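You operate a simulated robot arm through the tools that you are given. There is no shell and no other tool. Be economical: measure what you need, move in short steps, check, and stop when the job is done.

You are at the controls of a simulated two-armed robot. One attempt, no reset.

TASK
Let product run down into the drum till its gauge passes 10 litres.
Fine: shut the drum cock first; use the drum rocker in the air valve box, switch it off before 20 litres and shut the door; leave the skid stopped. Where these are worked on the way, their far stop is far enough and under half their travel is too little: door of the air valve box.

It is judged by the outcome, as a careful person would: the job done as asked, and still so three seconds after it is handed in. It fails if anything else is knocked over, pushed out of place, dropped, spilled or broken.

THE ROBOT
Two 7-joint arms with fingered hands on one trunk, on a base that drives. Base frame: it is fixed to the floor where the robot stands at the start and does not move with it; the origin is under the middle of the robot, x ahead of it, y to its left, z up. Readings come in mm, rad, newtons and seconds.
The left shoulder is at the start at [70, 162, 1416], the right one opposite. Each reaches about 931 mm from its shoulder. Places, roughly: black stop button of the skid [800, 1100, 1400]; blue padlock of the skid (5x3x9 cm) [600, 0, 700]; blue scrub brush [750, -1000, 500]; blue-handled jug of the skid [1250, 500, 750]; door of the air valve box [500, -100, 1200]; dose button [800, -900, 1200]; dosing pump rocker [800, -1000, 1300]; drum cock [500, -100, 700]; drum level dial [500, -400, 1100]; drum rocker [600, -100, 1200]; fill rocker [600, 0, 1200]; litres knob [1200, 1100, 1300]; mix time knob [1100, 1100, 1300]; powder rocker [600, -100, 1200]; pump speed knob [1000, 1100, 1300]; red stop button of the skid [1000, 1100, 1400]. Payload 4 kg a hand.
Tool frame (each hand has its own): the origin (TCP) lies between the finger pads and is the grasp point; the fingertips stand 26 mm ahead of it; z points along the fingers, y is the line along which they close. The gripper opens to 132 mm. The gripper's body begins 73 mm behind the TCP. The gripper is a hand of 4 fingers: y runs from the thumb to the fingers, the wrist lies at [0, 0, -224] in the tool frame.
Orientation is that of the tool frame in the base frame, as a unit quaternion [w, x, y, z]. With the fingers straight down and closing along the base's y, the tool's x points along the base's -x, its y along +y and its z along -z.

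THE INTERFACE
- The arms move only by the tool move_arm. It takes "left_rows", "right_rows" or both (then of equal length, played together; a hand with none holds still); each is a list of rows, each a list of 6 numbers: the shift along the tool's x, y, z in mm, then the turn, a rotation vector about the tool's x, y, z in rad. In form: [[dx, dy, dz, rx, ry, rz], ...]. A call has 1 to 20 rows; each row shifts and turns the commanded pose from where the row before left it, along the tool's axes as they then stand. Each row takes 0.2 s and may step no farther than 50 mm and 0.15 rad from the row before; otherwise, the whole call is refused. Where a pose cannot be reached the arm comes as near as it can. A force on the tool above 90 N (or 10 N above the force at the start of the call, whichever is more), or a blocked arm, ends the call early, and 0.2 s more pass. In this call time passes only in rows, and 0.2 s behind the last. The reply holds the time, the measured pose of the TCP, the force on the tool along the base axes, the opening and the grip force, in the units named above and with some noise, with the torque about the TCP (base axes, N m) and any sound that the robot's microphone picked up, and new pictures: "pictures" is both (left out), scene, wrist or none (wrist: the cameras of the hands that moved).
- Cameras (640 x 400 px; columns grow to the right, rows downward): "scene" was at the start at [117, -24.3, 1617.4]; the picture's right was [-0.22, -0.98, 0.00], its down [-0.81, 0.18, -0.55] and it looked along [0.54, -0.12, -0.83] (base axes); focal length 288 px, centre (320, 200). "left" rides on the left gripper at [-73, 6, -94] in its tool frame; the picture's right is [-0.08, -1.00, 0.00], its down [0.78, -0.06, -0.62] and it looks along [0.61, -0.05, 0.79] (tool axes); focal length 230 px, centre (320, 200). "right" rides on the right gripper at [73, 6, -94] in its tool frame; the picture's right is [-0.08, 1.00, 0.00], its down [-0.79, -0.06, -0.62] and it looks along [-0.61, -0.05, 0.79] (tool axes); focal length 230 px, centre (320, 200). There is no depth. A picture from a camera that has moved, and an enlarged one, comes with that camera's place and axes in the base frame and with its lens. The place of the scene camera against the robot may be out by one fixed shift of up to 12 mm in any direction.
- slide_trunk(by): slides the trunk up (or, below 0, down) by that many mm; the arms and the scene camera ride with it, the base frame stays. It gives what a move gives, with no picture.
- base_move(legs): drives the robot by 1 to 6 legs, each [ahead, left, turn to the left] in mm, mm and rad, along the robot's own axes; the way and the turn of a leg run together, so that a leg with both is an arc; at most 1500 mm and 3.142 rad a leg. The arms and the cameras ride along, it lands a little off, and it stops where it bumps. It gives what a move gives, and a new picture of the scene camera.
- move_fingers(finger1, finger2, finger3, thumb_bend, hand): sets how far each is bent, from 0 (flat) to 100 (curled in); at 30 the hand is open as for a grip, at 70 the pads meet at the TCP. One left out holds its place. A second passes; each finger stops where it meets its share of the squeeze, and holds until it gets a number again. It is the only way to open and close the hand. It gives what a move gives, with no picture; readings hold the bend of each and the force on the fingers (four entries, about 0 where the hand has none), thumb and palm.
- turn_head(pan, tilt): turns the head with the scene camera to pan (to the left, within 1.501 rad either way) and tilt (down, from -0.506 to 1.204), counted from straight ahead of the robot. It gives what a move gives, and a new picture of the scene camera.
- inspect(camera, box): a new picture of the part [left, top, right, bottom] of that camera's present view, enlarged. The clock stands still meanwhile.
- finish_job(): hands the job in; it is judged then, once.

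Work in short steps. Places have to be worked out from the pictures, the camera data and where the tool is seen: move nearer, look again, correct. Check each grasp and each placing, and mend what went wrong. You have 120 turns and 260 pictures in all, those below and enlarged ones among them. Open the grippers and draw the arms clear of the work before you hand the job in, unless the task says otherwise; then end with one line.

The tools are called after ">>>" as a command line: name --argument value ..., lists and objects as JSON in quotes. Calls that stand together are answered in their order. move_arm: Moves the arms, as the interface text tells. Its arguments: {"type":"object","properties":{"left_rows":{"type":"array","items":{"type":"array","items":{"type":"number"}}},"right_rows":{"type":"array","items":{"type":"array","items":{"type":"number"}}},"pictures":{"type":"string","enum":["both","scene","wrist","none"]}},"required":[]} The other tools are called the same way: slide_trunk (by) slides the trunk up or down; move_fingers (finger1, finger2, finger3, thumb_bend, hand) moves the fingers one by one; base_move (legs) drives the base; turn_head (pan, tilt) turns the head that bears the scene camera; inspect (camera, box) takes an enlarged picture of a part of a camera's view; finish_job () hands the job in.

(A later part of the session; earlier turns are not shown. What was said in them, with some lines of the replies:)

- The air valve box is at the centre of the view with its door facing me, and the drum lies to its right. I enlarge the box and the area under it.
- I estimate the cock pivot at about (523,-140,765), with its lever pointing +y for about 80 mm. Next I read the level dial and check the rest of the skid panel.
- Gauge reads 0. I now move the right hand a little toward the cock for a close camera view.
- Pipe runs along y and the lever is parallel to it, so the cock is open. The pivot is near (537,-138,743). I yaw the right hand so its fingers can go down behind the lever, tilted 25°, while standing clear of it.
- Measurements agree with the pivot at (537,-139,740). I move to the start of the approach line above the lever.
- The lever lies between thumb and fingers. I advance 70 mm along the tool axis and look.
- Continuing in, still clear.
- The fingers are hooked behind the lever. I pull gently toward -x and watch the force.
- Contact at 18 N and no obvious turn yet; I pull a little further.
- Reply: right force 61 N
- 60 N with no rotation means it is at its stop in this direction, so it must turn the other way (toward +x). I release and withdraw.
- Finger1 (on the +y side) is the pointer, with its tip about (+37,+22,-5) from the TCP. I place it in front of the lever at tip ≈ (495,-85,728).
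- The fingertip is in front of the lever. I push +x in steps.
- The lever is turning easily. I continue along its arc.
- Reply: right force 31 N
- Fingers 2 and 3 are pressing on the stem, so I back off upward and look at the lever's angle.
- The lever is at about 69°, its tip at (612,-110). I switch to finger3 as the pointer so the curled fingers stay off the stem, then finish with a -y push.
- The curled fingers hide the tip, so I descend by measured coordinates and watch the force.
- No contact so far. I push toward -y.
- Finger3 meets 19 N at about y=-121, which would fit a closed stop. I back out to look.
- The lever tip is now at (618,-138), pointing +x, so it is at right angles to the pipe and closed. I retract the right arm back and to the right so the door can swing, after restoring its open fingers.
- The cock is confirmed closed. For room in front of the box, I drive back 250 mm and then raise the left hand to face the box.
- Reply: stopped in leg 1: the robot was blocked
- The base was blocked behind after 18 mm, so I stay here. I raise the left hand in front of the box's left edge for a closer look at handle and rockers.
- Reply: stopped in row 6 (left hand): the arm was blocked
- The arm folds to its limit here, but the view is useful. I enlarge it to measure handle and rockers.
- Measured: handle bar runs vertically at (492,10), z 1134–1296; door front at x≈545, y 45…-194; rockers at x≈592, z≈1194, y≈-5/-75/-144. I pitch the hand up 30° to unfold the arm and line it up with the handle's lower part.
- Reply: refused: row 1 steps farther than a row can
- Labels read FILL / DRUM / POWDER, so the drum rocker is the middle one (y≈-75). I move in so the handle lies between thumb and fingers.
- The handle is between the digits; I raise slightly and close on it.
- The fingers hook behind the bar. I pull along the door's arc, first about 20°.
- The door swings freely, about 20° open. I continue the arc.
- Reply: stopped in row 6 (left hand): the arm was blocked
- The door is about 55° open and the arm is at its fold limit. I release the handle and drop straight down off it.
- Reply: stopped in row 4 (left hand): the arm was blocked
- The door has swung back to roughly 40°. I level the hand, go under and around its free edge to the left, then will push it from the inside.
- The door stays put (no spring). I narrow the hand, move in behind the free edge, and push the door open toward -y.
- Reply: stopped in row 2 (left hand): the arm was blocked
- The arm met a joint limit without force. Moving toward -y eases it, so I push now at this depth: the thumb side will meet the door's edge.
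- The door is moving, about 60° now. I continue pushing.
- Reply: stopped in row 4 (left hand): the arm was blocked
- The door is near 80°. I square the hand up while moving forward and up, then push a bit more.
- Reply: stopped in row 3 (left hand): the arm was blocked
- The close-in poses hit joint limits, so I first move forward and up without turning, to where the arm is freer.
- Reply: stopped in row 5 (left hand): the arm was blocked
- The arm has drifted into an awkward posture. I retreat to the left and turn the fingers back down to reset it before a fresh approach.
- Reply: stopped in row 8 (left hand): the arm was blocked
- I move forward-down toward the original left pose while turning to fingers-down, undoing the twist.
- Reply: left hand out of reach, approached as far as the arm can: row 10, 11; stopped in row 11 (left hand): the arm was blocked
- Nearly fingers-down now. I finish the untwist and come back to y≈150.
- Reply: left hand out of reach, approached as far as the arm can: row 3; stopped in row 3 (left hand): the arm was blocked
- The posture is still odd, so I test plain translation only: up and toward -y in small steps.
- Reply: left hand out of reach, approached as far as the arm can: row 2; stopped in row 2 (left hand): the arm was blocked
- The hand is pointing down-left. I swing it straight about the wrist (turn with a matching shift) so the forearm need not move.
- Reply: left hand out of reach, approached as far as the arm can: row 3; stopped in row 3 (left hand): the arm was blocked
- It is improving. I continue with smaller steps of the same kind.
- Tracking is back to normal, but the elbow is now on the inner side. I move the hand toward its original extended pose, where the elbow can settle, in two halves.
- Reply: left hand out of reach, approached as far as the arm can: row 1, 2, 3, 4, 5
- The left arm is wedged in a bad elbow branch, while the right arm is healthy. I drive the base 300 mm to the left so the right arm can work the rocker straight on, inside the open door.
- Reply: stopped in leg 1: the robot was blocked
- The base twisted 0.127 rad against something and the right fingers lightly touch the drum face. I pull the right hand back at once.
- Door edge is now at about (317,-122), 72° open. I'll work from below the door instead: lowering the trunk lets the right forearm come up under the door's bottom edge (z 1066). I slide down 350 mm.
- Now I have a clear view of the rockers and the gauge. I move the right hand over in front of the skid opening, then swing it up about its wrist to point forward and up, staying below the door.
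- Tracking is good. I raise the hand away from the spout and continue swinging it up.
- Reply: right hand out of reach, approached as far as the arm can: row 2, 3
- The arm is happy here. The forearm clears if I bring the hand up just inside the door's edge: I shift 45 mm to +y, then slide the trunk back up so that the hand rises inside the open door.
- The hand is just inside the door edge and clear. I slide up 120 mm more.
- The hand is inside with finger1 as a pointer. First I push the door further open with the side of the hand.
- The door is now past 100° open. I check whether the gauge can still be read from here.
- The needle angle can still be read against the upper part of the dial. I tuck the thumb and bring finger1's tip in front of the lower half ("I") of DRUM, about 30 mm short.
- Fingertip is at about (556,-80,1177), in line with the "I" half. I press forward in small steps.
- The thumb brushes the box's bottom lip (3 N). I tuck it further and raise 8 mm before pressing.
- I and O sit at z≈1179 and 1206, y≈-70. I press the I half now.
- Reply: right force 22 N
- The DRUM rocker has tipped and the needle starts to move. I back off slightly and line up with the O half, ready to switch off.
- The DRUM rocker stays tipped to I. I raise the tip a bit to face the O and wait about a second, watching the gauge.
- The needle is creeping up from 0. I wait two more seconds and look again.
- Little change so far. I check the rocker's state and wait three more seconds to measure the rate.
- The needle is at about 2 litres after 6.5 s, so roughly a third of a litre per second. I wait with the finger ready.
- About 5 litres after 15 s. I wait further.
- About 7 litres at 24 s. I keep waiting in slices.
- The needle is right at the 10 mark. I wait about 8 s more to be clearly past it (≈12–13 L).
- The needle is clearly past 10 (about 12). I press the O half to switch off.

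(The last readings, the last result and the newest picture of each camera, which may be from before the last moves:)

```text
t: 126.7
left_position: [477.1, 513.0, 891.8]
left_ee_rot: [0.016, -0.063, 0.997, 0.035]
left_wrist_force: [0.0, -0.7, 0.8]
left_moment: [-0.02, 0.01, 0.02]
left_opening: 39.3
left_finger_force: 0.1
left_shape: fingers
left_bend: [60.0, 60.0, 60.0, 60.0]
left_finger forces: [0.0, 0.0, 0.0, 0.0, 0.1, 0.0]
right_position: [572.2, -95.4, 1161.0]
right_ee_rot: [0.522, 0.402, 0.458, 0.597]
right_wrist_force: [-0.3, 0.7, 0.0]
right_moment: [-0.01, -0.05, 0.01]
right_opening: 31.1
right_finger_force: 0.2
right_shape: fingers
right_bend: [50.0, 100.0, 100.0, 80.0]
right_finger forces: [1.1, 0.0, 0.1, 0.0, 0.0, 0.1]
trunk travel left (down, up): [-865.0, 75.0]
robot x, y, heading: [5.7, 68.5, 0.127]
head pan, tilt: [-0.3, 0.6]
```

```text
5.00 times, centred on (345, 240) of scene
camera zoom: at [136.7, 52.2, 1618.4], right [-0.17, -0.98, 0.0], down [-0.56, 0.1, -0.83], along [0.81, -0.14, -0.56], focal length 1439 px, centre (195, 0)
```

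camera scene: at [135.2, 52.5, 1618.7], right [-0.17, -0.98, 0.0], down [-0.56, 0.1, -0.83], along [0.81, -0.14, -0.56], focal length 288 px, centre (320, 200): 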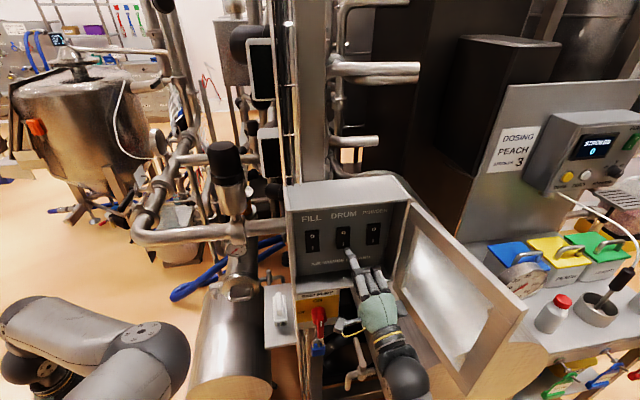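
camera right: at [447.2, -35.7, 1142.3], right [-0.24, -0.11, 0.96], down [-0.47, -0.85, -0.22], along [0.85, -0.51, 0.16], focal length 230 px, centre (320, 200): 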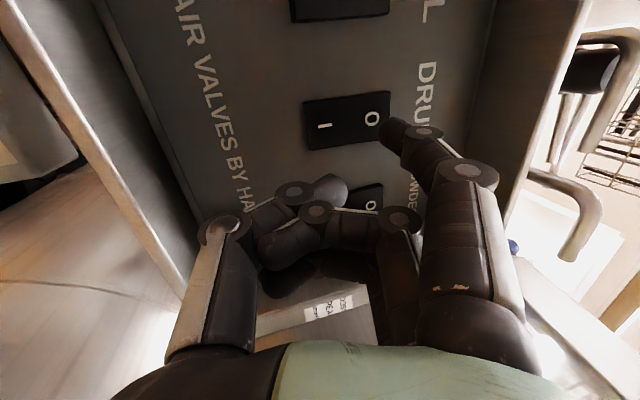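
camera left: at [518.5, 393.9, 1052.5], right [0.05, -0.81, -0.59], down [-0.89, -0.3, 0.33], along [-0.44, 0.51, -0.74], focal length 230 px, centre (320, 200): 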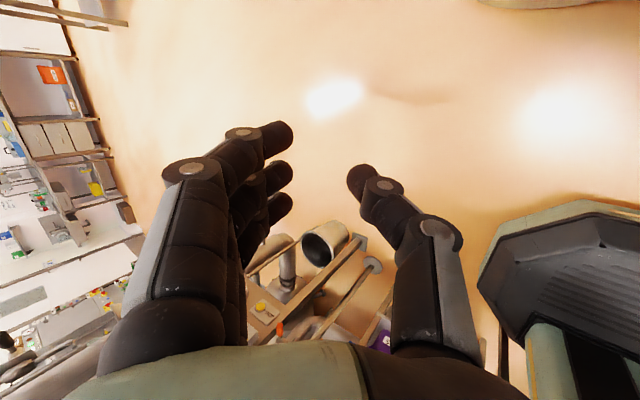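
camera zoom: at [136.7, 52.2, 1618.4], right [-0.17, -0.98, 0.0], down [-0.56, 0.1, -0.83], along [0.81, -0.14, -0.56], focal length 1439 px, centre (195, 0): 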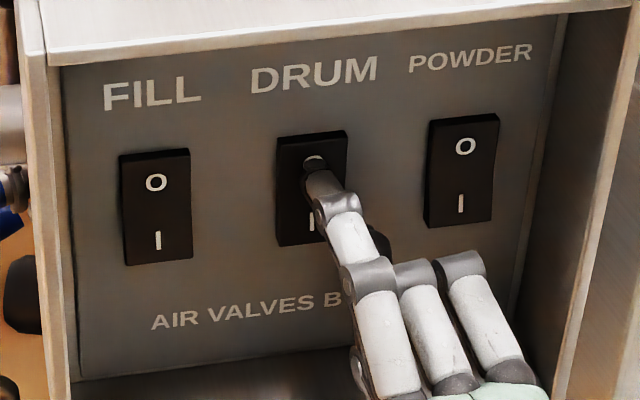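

It seems to have tipped; I press a few millimetres more to be sure, then back off and check.

>>> move_arm --right_rows '[[-0.5, -2, 7, 0, 0, 0], [2, 5, -20, 0, 0, 0], [2, 5, -20, 0, 0, 0]]' --pictures "none"

>>> inspect --camera "scene" --box '[290, 200, 400, 280]'

>>> inspect --camera "scene" --box '[500, 250, 570, 306]'

```text
t: 127.5
left_position: [476.3, 514.6, 892.5]
left_ee_rot: [0.017, -0.065, 0.997, 0.033]
left_wrist_force: [0.0, -0.1, -0.8]
left_moment: [0.0, -0.04, -0.04]
left_opening: 39.1
left_finger_force: 0.1
left_shape: fingers
left_bend: [60.0, 60.0, 60.0, 60.0]
left_finger forces: [0.1, 0.1, 0.0, 0.1, 0.0, 0.0]
right_position: [538.1, -95.5, 1161.7]
right_ee_rot: [0.524, 0.401, 0.457, 0.596]
right_wrist_force: [-0.6, 0.1, -0.1]
right_moment: [0.0, 0.01, 0.03]
right_opening: 31.0
right_finger_force: 0.0
right_shape: fingers
right_bend: [50.0, 100.0, 100.0, 81.0]
right_finger forces: [0.1, 0.0, 0.0, 0.2, 0.0, 0.0]
trunk travel left (down, up): [-865.0, 75.0]
robot x, y, heading: [0.8, 69.5, 0.127]
head pan, tilt: [-0.3, 0.6]
```

```text
5.00 times, centred on (345, 240) of scene
camera zoom: at [134.2, 52.2, 1618.7], right [-0.17, -0.99, 0.0], down [-0.56, 0.1, -0.83], along [0.81, -0.14, -0.56], focal length 1439 px, centre (195, 0)
```

zoom: 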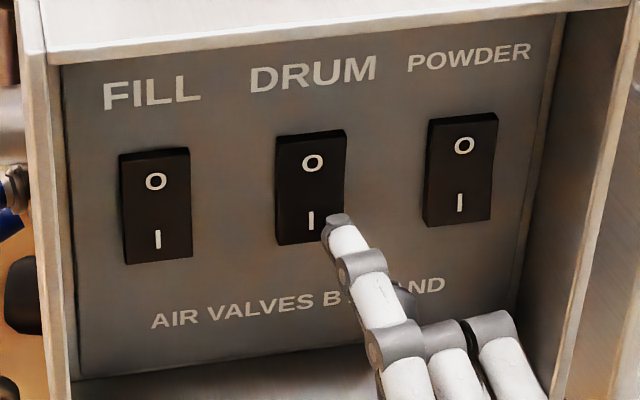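

```text
7.14 times, centred on (535, 278) of scene
camera zoom: at [134.2, 52.2, 1618.7], right [-0.17, -0.99, 0.0], down [-0.56, 0.1, -0.83], along [0.81, -0.14, -0.56], focal length 2055 px, centre (-1216, -357)
```

zoom: 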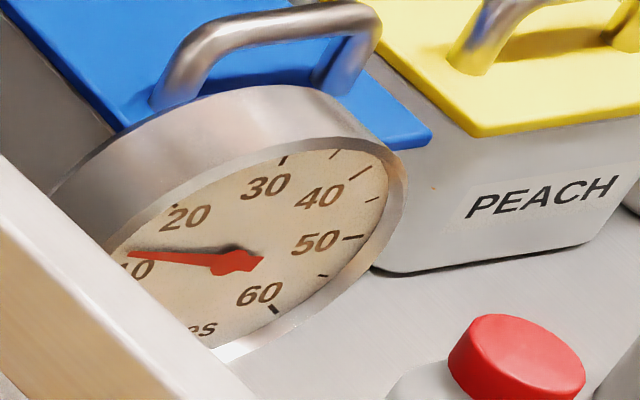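

All three rockers read off and the gauge shows about 13 L. Now I withdraw the hand, back and then down below the door's bottom edge, to get round to its outer side.

>>> move_arm --right_rows '[[22, 7, -40, 0, 0, 0], [22, 7, -40, 0, 0, 0], [22, 7, -40, 0, 0, 0], [1, -37, -18, 0, 0, 0], [1, -37, -18, 0, 0, 0], [1, -37, -18, 0, 0, 0], [1, -37, -18, 0, 0, 0], [1, -37, -18, 0, 0, 0], [4, 8, -29, 0, 0, 0], [4, 8, -29, 0, 0, 0]]' --pictures "scene"

```text
t: 129.7
left_position: [477.9, 515.3, 892.9]
left_ee_rot: [0.015, -0.064, 0.997, 0.035]
left_wrist_force: [-0.1, -0.4, -0.1]
left_moment: [-0.01, 0.04, 0.01]
left_opening: 39.2
left_finger_force: 0.1
left_shape: fingers
left_bend: [60.0, 60.0, 60.0, 60.0]
left_finger forces: [0.0, 0.0, 0.0, 0.0, 0.0, 0.0]
right_position: [309.0, -46.3, 948.4]
right_ee_rot: [0.524, 0.401, 0.457, 0.596]
right_wrist_force: [-0.5, -0.2, 0.4]
right_moment: [0.01, 0.0, -0.01]
right_opening: 30.8
right_finger_force: 0.1
right_shape: fingers
right_bend: [50.0, 100.0, 100.0, 81.0]
right_finger forces: [0.1, 0.1, 0.1, 0.0, 0.0, 0.0]
trunk travel left (down, up): [-865.0, 75.0]
robot x, y, heading: [2.4, 67.6, 0.125]
head pan, tilt: [-0.3, 0.6]
camera scene: at [136.0, 52.2, 1618.5], right [-0.17, -0.98, 0.0], down [-0.56, 0.1, -0.83], along [0.81, -0.14, -0.56], focal length 288 px, centre (320, 200)
```

scene: 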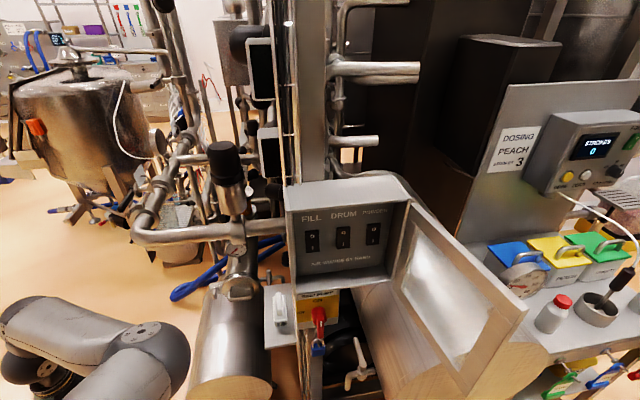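

The withdrawal went cleanly. I move the hand under the door to its outer side and tilt the head to watch.

>>> move_arm --right_rows '[[-42, 1.5, -5.5, 0, 0, 0], [-42, 1.5, -5.5, 0, 0, 0], [-42, 1.5, -5.5, 0, 0, 0], [-42, 1.5, -5.5, 0, 0, 0], [-42, 1.5, -5.5, 0, 0, 0], [-42, 1.5, -5.5, 0, 0, 0]]' --pictures "none"

>>> turn_head --pan -0.7 --tilt 0.95

```text
t: 131.1
left_position: [477.1, 513.4, 892.7]
left_ee_rot: [0.016, -0.063, 0.997, 0.035]
left_wrist_force: [0.5, 0.9, -0.7]
left_moment: [0.0, -0.05, 0.03]
left_opening: 39.3
left_finger_force: 0.1
left_shape: fingers
left_bend: [60.0, 60.0, 60.0, 60.0]
left_finger forces: [0.0, 0.1, 0.0, 0.0, 0.1, 0.0]
right_position: [310.4, -300.8, 949.1]
right_ee_rot: [0.523, 0.401, 0.458, 0.596]
right_wrist_force: [-0.4, 0.1, 0.3]
right_moment: [-0.01, -0.01, -0.01]
right_opening: 31.2
right_finger_force: 0.1
right_shape: fingers
right_bend: [50.0, 100.0, 100.0, 81.0]
right_finger forces: [0.1, 0.0, 0.0, 0.1, 0.0, 0.0]
trunk travel left (down, up): [-865.0, 75.0]
robot x, y, heading: [-0.2, 70.1, 0.126]
head pan, tilt: [-0.3, 0.6]
```

```text
t: 131.9
left_position: [477.0, 513.9, 892.5]
left_ee_rot: [0.015, -0.064, 0.997, 0.035]
left_wrist_force: [0.7, 0.4, -0.2]
left_moment: [-0.03, -0.02, 0.03]
left_opening: 39.2
left_finger_force: 0.1
left_shape: fingers
left_bend: [60.0, 60.0, 60.0, 60.0]
left_finger forces: [0.1, 0.0, 0.1, 0.0, 0.1, 0.0]
right_position: [309.8, -300.6, 947.9]
right_ee_rot: [0.523, 0.402, 0.458, 0.596]
right_wrist_force: [-0.2, -0.7, -0.2]
right_moment: [0.02, 0.03, -0.02]
right_opening: 31.2
right_finger_force: 0.0
right_shape: fingers
right_bend: [50.0, 100.0, 100.0, 81.0]
right_finger forces: [0.0, 0.0, 0.0, 0.0, 0.0, 0.0]
trunk travel left (down, up): [-865.0, 75.0]
robot x, y, heading: [2.6, 69.2, 0.131]
head pan, tilt: [-0.7, 0.949]
camera scene: at [111.2, 28.3, 1590.0], right [-0.54, -0.84, 0.0], down [-0.68, 0.44, -0.58], along [0.49, -0.32, -0.81], focal length 288 px, centre (320, 200)
```

scene: 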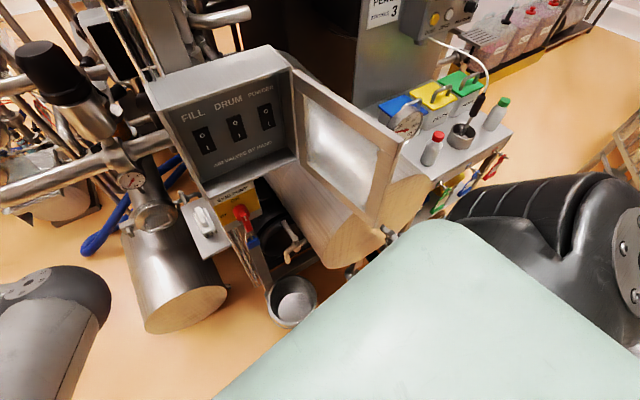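

The door's lower free corner is at about (320,-248) and the finger is outside it. I raise 100 mm and then push toward +y.

>>> move_arm --right_rows '[[0, 32, 8.6, 0, 0, 0], [0, 32, 8.6, 0, 0, 0], [0, 32, 8.6, 0, 0, 0], [25, 0, 4, 0, 0, 0], [30, 0, 4, 0, 0, 0], [30, 0, 4, 0, 0, 0]]' --pictures "both"

```text
t: 133.3
left_position: [478.2, 515.4, 891.0]
left_ee_rot: [0.015, -0.063, 0.997, 0.034]
left_wrist_force: [0.0, -0.4, 0.1]
left_moment: [-0.01, -0.02, 0.01]
left_opening: 39.3
left_finger_force: 0.1
left_shape: fingers
left_bend: [60.0, 60.0, 60.0, 60.0]
left_finger forces: [0.1, 0.0, 0.0, 0.0, 0.1, 0.1]
right_position: [311.4, -212.1, 1050.5]
right_ee_rot: [0.523, 0.401, 0.458, 0.597]
right_wrist_force: [0.0, 0.5, -0.4]
right_moment: [0.01, -0.05, -0.01]
right_opening: 31.1
right_finger_force: 0.0
right_shape: fingers
right_bend: [50.0, 100.0, 100.0, 81.0]
right_finger forces: [0.1, 0.0, 0.0, 0.1, 0.0, 0.0]
trunk travel left (down, up): [-865.0, 75.0]
robot x, y, heading: [4.8, 69.5, 0.126]
head pan, tilt: [-0.7, 0.949]
camera scene: at [111.0, 28.9, 1590.0], right [-0.54, -0.84, 0.0], down [-0.68, 0.44, -0.58], along [0.49, -0.32, -0.81], focal length 288 px, centre (320, 200)
camera right: at [210.0, -153.0, 1031.7], right [-0.24, -0.11, 0.96], down [-0.47, -0.85, -0.22], along [0.85, -0.51, 0.16], focal length 230 px, centre (320, 200)
```

scene: 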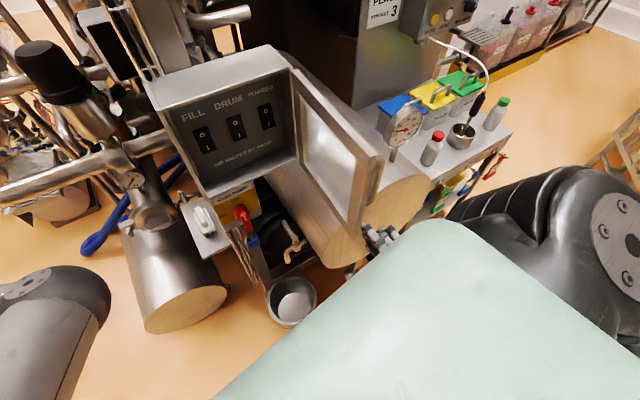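
right: 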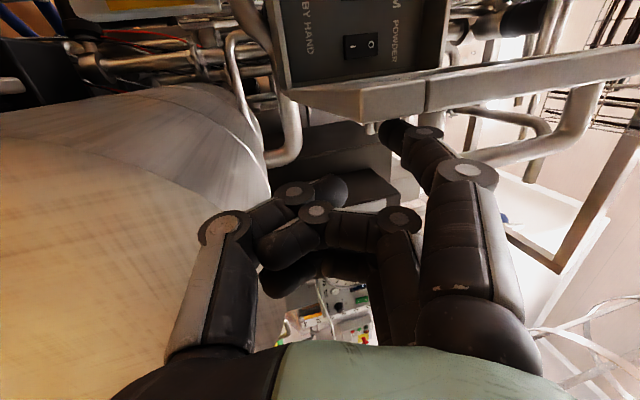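

The door follows. I continue around its arc, turning the push from +y toward +x.

>>> move_arm --right_rows '[[27, -3, 11, 0, 0, 0], [27, -3, 11, 0, 0, 0], [18, -4.5, 17, 0, 0, 0], [18, -4.5, 17, 0, 0, 0], [9.7, -5.5, 20.8, 0, 0, 0], [9.7, -5.5, 20.8, 0, 0, 0]]' --pictures "both"

```text
t: 134.7
left_position: [477.8, 513.5, 890.6]
left_ee_rot: [0.015, -0.064, 0.997, 0.035]
left_wrist_force: [0.4, -0.3, 0.2]
left_moment: [0.0, 0.0, -0.04]
left_opening: 39.3
left_finger_force: 0.0
left_shape: fingers
left_bend: [60.0, 60.0, 60.0, 60.0]
left_finger forces: [0.1, 0.0, 0.0, 0.1, 0.0, 0.1]
right_position: [398.0, -92.6, 1050.6]
right_ee_rot: [0.523, 0.402, 0.458, 0.596]
right_wrist_force: [-0.8, 0.7, 0.6]
right_moment: [0.0, 0.01, -0.02]
right_opening: 30.6
right_finger_force: 0.1
right_shape: fingers
right_bend: [50.0, 100.0, 100.0, 81.0]
right_finger forces: [0.1, 0.0, 0.1, 0.0, 0.0, 0.0]
trunk travel left (down, up): [-865.0, 75.0]
robot x, y, heading: [1.4, 69.9, 0.125]
head pan, tilt: [-0.7, 0.949]
camera scene: at [112.3, 28.1, 1589.9], right [-0.54, -0.84, 0.0], down [-0.68, 0.44, -0.58], along [0.49, -0.32, -0.81], focal length 288 px, centre (320, 200)
camera right: at [296.4, -32.3, 1031.8], right [-0.24, -0.11, 0.96], down [-0.47, -0.85, -0.22], along [0.85, -0.51, 0.16], focal length 230 px, centre (320, 200)
```

scene: 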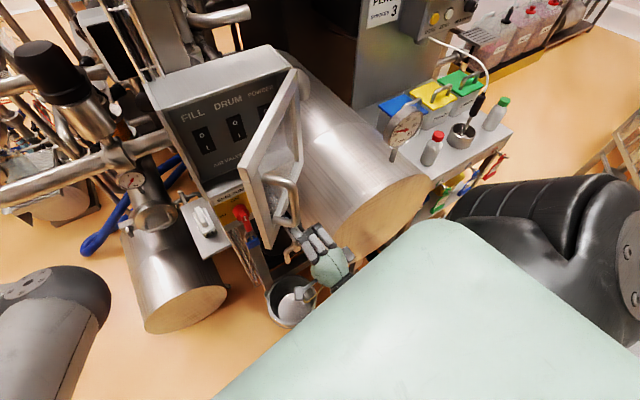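
right: 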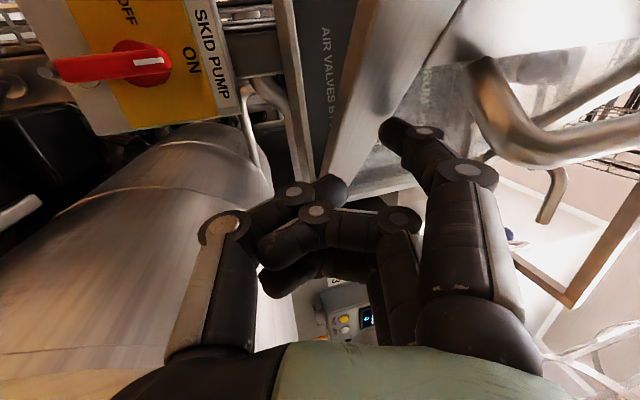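

Half closed. I keep pushing, now mostly +x, to shut it.

>>> move_arm --right_rows '[[4, -4, 15, 0, 0, 0], [4, -4, 15, 0, 0, 0], [4, -4, 15, 0, 0, 0], [0, -4, 14.6, 0, 0, 0], [0, -4, 14.6, 0, 0, 0], [0, -4, 14.6, 0, 0, 0]]' --pictures "both"

```text
t: 136.1
left_position: [477.6, 514.8, 891.4]
left_ee_rot: [0.016, -0.063, 0.997, 0.035]
left_wrist_force: [0.2, 0.4, -0.3]
left_moment: [0.02, -0.02, -0.02]
left_opening: 39.1
left_finger_force: 0.1
left_shape: fingers
left_bend: [60.0, 60.0, 60.0, 60.0]
left_finger forces: [0.1, 0.0, 0.0, 0.0, 0.0, 0.0]
right_position: [484.9, -68.0, 1049.5]
right_ee_rot: [0.523, 0.402, 0.457, 0.596]
right_wrist_force: [0.2, 0.1, 0.7]
right_moment: [0.0, -0.06, 0.01]
right_opening: 31.1
right_finger_force: 0.2
right_shape: fingers
right_bend: [50.0, 100.0, 100.0, 81.0]
right_finger forces: [0.3, 0.0, 0.0, 0.1, 0.0, 0.0]
trunk travel left (down, up): [-865.0, 75.0]
robot x, y, heading: [4.6, 70.1, 0.128]
head pan, tilt: [-0.7, 0.949]
camera scene: at [111.9, 28.1, 1589.9], right [-0.54, -0.84, 0.0], down [-0.68, 0.44, -0.58], along [0.49, -0.32, -0.81], focal length 288 px, centre (320, 200)
camera right: at [385.0, -8.3, 1031.4], right [-0.24, -0.11, 0.96], down [-0.47, -0.85, -0.22], along [0.85, -0.51, 0.16], focal length 230 px, centre (320, 200)
```

scene: 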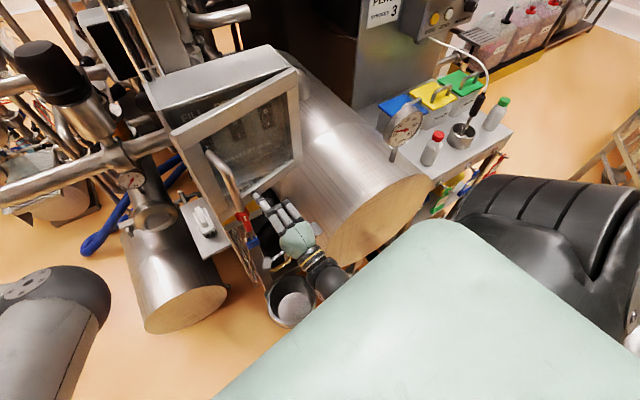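
right: 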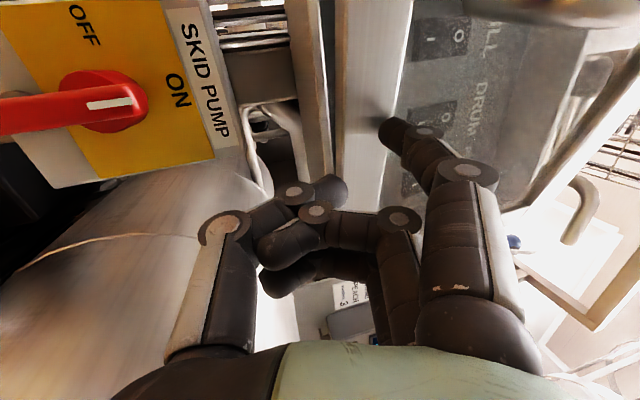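

About 15° left. To keep the hand's underside off the isolator, I move it slightly right and 60 mm higher, then push flat against the door.

>>> move_arm --right_rows '[[-20, 4.6, -17, 0, 0, 0], [0, 29, 7.7, 0, 0, 0], [0, 29, 7.7, 0, 0, 0], [-2, -3.8, 14.4, 0, 0, 0], [-2, -3.8, 14.4, 0, 0, 0], [-2, -3.8, 14.4, 0, 0, 0]]' --pictures "both"

```text
t: 137.5
left_position: [478.5, 515.4, 891.3]
left_ee_rot: [0.016, -0.064, 0.997, 0.035]
left_wrist_force: [0.5, -0.4, 0.2]
left_moment: [0.0, 0.0, 0.0]
left_opening: 39.0
left_finger_force: 0.0
left_shape: fingers
left_bend: [60.0, 60.0, 60.0, 60.0]
left_finger forces: [0.1, 0.0, 0.1, 0.1, 0.0, 0.1]
right_position: [515.7, -90.5, 1110.6]
right_ee_rot: [0.523, 0.402, 0.458, 0.597]
right_wrist_force: [-0.5, -0.9, -0.1]
right_moment: [-0.03, 0.01, -0.01]
right_opening: 31.0
right_finger_force: 0.1
right_shape: fingers
right_bend: [50.0, 100.0, 100.0, 81.0]
right_finger forces: [0.1, 0.0, 0.0, 0.0, 0.1, 0.0]
trunk travel left (down, up): [-865.0, 75.0]
robot x, y, heading: [4.0, 67.5, 0.13]
head pan, tilt: [-0.7, 0.949]
camera scene: at [111.9, 28.1, 1589.9], right [-0.54, -0.84, 0.0], down [-0.68, 0.44, -0.58], along [0.49, -0.32, -0.81], focal length 288 px, centre (320, 200)
camera right: at [415.6, -30.4, 1091.9], right [-0.24, -0.11, 0.96], down [-0.47, -0.85, -0.22], along [0.85, -0.51, 0.16], focal length 230 px, centre (320, 200)
```

scene: 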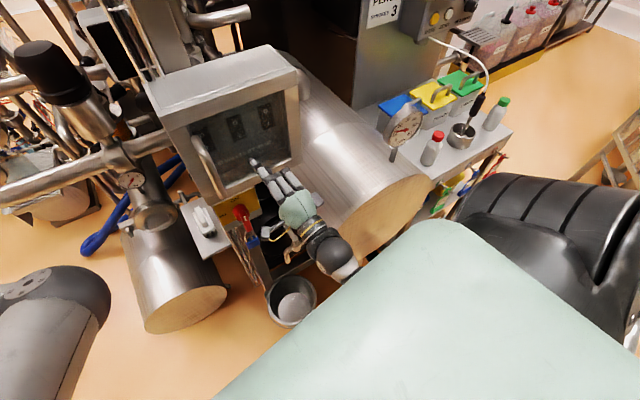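
right: 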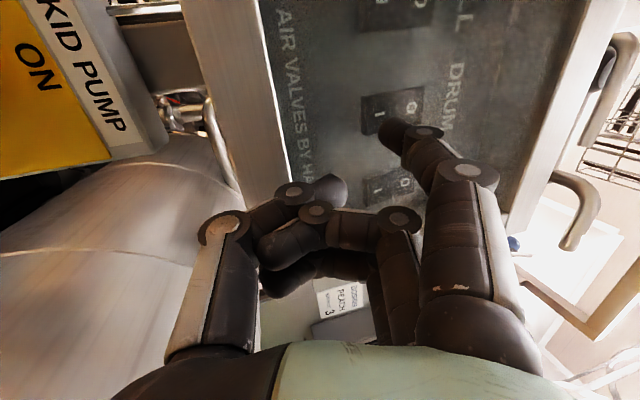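

It looks almost shut. I press on gently until it meets the stop.

>>> move_arm --right_rows '[[-1.3, -2.5, 9.6, 0, 0, 0], [-1.3, -2.5, 9.6, 0, 0, 0]]' --pictures "none"

>>> inspect --camera "scene" --box '[140, 30, 340, 230]'

```text
t: 138.1
left_position: [470.6, 512.9, 896.4]
left_ee_rot: [0.019, -0.063, 0.997, 0.034]
left_wrist_force: [0.1, -0.4, -0.4]
left_moment: [0.02, 0.01, -0.03]
left_opening: 39.2
left_finger_force: 0.0
left_shape: fingers
left_bend: [60.0, 60.0, 60.0, 60.0]
left_finger forces: [0.0, 0.0, 0.0, 0.0, 0.1, 0.1]
right_position: [526.4, -90.4, 1113.8]
right_ee_rot: [0.524, 0.399, 0.456, 0.599]
right_wrist_force: [-54.4, 0.1, -11.9]
right_moment: [-0.18, -2.39, 1.04]
right_opening: 30.1
right_finger_force: 27.8
right_shape: fingers
right_bend: [69.0, 100.0, 100.0, 81.0]
right_finger forces: [51.3, 0.0, 0.0, 0.1, 4.0, 0.1]
trunk travel left (down, up): [-865.0, 75.0]
robot x, y, heading: [3.5, 69.5, 0.124]
head pan, tilt: [-0.7, 0.949]
```

```text
2.00 times, centred on (240, 130) of scene
camera zoom: at [98.3, 27.2, 1590.7], right [-0.54, -0.84, 0.0], down [-0.68, 0.44, -0.59], along [0.5, -0.32, -0.81], focal length 576 px, centre (480, 340)
```

zoom: 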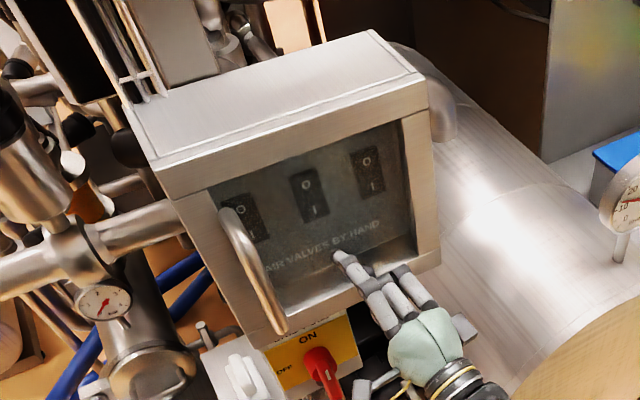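

The door is shut against its stop. I withdraw the hand straight back and down, then check everything.

>>> move_arm --right_rows '[[4, 7, -30, 0, 0, 0], [4, 7, -38, 0, 0, 0], [4, 7, -38, 0, 0, 0], [4, 0, -38, 0, 0, 0], [0, -30, -30, 0, 0, 0], [0, -35, -20, 0, 0, 0]]' --pictures "none"

>>> move_fingers --hand "right" --finger1 30 --finger2 30 --finger3 30 --thumb_bend 30

>>> move_fingers --hand "left" --finger1 30 --finger2 30 --finger3 30 --thumb_bend 30

>>> turn_head --pan -0.4 --tilt 0.75

>>> inspect --camera "scene" --box '[220, 120, 420, 245]'

```text
t: 139.5
left_position: [477.7, 515.4, 891.5]
left_ee_rot: [0.015, -0.063, 0.997, 0.035]
left_wrist_force: [0.4, 0.0, -0.2]
left_moment: [0.01, 0.01, -0.01]
left_opening: 39.1
left_finger_force: 0.2
left_shape: fingers
left_bend: [60.0, 60.0, 60.0, 60.0]
left_finger forces: [0.0, 0.1, 0.0, 0.0, 0.0, 0.0]
right_position: [360.4, -97.9, 1018.3]
right_ee_rot: [0.524, 0.402, 0.457, 0.596]
right_wrist_force: [0.3, 0.2, 0.1]
right_moment: [0.0, -0.02, 0.01]
right_opening: 30.8
right_finger_force: 0.1
right_shape: fingers
right_bend: [50.0, 100.0, 100.0, 81.0]
right_finger forces: [0.1, 0.1, 0.0, 0.1, 0.1, 0.0]
trunk travel left (down, up): [-865.0, 75.0]
robot x, y, heading: [4.4, 71.5, 0.131]
head pan, tilt: [-0.7, 0.949]
```

```text
t: 140.5
left_position: [478.2, 513.2, 891.1]
left_ee_rot: [0.015, -0.063, 0.997, 0.035]
left_wrist_force: [0.9, -0.7, 0.3]
left_moment: [0.01, 0.03, 0.01]
left_opening: 39.0
left_finger_force: 0.0
left_shape: fingers
left_bend: [60.0, 60.0, 60.0, 60.0]
left_finger forces: [0.0, 0.1, 0.0, 0.0, 0.1, 0.1]
right_position: [361.0, -99.2, 1017.4]
right_ee_rot: [0.523, 0.402, 0.458, 0.597]
right_wrist_force: [-0.1, 0.0, 0.8]
right_moment: [0.0, 0.01, -0.02]
right_opening: 136.0
right_finger_force: 0.0
right_shape: fingers
right_bend: [30.0, 30.0, 30.0, 30.0]
right_finger forces: [0.0, 0.1, 0.0, 0.1, 0.0, 0.0]
trunk travel left (down, up): [-865.0, 75.0]
robot x, y, heading: [-0.5, 70.0, 0.125]
head pan, tilt: [-0.7, 0.949]
```

```text
t: 141.5
left_position: [477.0, 513.7, 891.2]
left_ee_rot: [0.016, -0.063, 0.997, 0.036]
left_wrist_force: [-0.2, -0.6, 0.0]
left_moment: [-0.02, -0.03, -0.01]
left_opening: 135.5
left_finger_force: 0.1
left_shape: fingers
left_bend: [30.0, 30.0, 30.0, 30.0]
left_finger forces: [0.1, 0.0, 0.0, 0.1, 0.0, 0.0]
right_position: [360.3, -98.5, 1018.6]
right_ee_rot: [0.523, 0.402, 0.457, 0.597]
right_wrist_force: [0.3, 0.2, 0.6]
right_moment: [0.0, 0.0, -0.01]
right_opening: 136.1
right_finger_force: 0.1
right_shape: fingers
right_bend: [30.0, 30.0, 30.0, 30.0]
right_finger forces: [0.0, 0.0, 0.0, 0.0, 0.0, 0.1]
trunk travel left (down, up): [-865.0, 75.0]
robot x, y, heading: [1.3, 74.3, 0.128]
head pan, tilt: [-0.7, 0.949]
```

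```text
t: 142.3
left_position: [478.0, 513.6, 892.6]
left_ee_rot: [0.014, -0.064, 0.997, 0.035]
left_wrist_force: [-0.8, 0.1, 0.3]
left_moment: [0.04, 0.02, 0.01]
left_opening: 135.5
left_finger_force: 0.0
left_shape: fingers
left_bend: [30.0, 30.0, 30.0, 30.0]
left_finger forces: [0.1, 0.0, 0.0, 0.0, 0.1, 0.0]
right_position: [359.2, -99.0, 1017.8]
right_ee_rot: [0.523, 0.401, 0.458, 0.596]
right_wrist_force: [0.5, -0.2, -0.4]
right_moment: [0.05, 0.0, 0.03]
right_opening: 135.5
right_finger_force: 0.0
right_shape: fingers
right_bend: [30.0, 30.0, 30.0, 30.0]
right_finger forces: [0.1, 0.0, 0.0, 0.1, 0.0, 0.0]
trunk travel left (down, up): [-865.0, 75.0]
robot x, y, heading: [3.6, 67.8, 0.127]
head pan, tilt: [-0.4, 0.75]
camera scene: at [129.9, 45.1, 1605.5], right [-0.27, -0.96, 0.0], down [-0.66, 0.18, -0.73], along [0.7, -0.2, -0.68], focal length 288 px, centre (320, 200)
```

scene: 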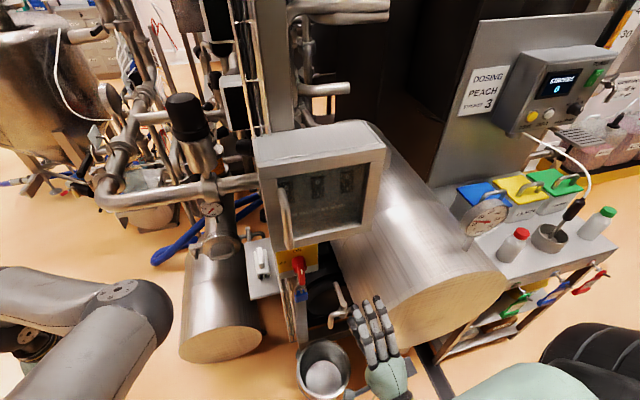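

```text
3.20 times, centred on (320, 182) of scene
camera zoom: at [129.9, 45.1, 1605.5], right [-0.27, -0.96, 0.0], down [-0.66, 0.18, -0.73], along [0.7, -0.2, -0.68], focal length 921 px, centre (320, 256)
```

zoom: 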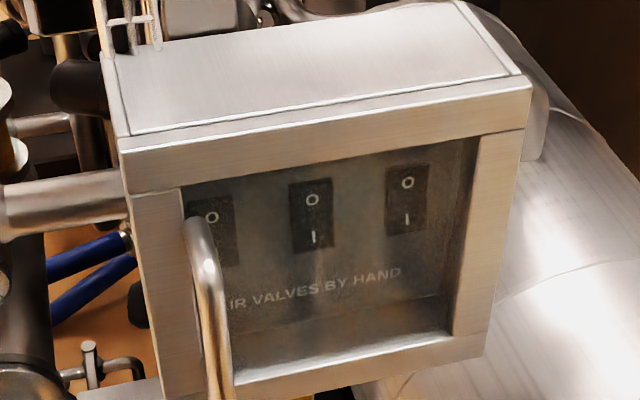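

The door is shut with the rockers off. Last I check the gauge and the cock, and pull the right hand back further.

>>> move_arm --right_rows '[[-5, 5, -35, 0, 0, 0], [-5, 0, -35, 0, 0, 0]]' --pictures "none"

>>> inspect --camera "scene" --box '[450, 180, 530, 240]'

>>> inspect --camera "scene" --box '[230, 230, 430, 400]'

```text
t: 142.9
left_position: [476.3, 514.9, 891.4]
left_ee_rot: [0.016, -0.063, 0.997, 0.036]
left_wrist_force: [0.3, 0.7, -0.1]
left_moment: [-0.02, 0.01, -0.01]
left_opening: 135.5
left_finger_force: 0.1
left_shape: fingers
left_bend: [30.0, 30.0, 30.0, 30.0]
left_finger forces: [0.1, 0.1, 0.1, 0.0, 0.0, 0.0]
right_position: [291.7, -116.8, 1005.9]
right_ee_rot: [0.523, 0.401, 0.458, 0.596]
right_wrist_force: [1.2, -0.6, 0.1]
right_moment: [-0.01, 0.04, -0.01]
right_opening: 136.0
right_finger_force: 0.0
right_shape: fingers
right_bend: [30.0, 30.0, 30.0, 30.0]
right_finger forces: [0.0, 0.0, 0.1, 0.1, 0.0, 0.1]
trunk travel left (down, up): [-865.0, 75.0]
robot x, y, heading: [4.3, 69.3, 0.127]
head pan, tilt: [-0.4, 0.75]
```

```text
6.67 times, centred on (490, 210) of scene
camera zoom: at [128.8, 45.0, 1605.6], right [-0.27, -0.96, 0.0], down [-0.66, 0.18, -0.73], along [0.7, -0.2, -0.68], focal length 1918 px, centre (-813, 133)
```

zoom: 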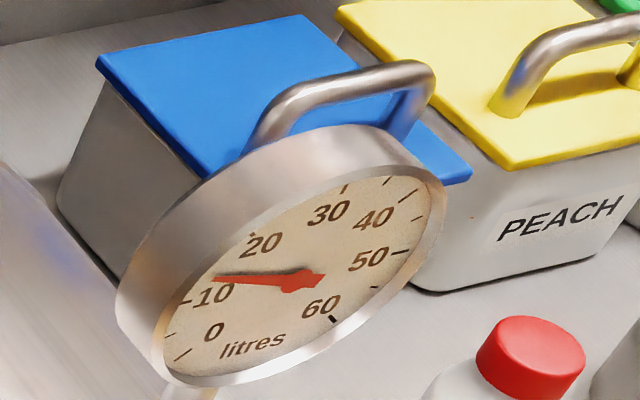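

```text
2.35 times, centred on (330, 315) of scene
camera zoom: at [128.8, 45.0, 1605.6], right [-0.27, -0.96, 0.0], down [-0.66, 0.18, -0.73], along [0.7, -0.2, -0.68], focal length 677 px, centre (296, -71)
```

zoom: 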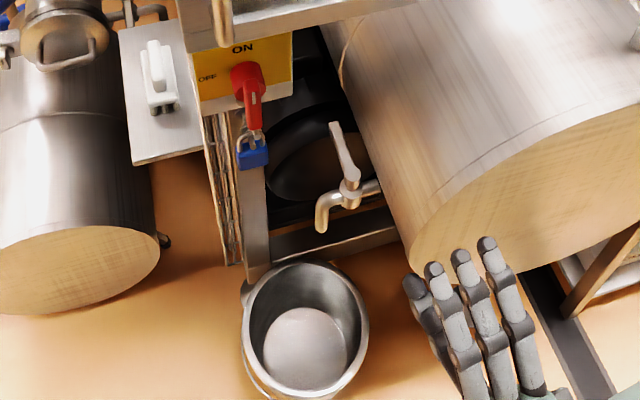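

The gauge stands at about 13 L and steady, the cock is shut, the pot is undisturbed, the rocker is off and the door is closed. I hand it in.

>>> finish_job

```text
The job is handed in.
```

The job is handed in: I shut the drum cock first, ran product in until the gauge read about 13 litres, switched the DRUM rocker off and shut the box door. I never touched the skid's controls. While I was repositioning, the base bumped something twice and the right fingers touched the drum face lightly (about 9 N); I saw nothing displaced, but I could not see behind the robot.
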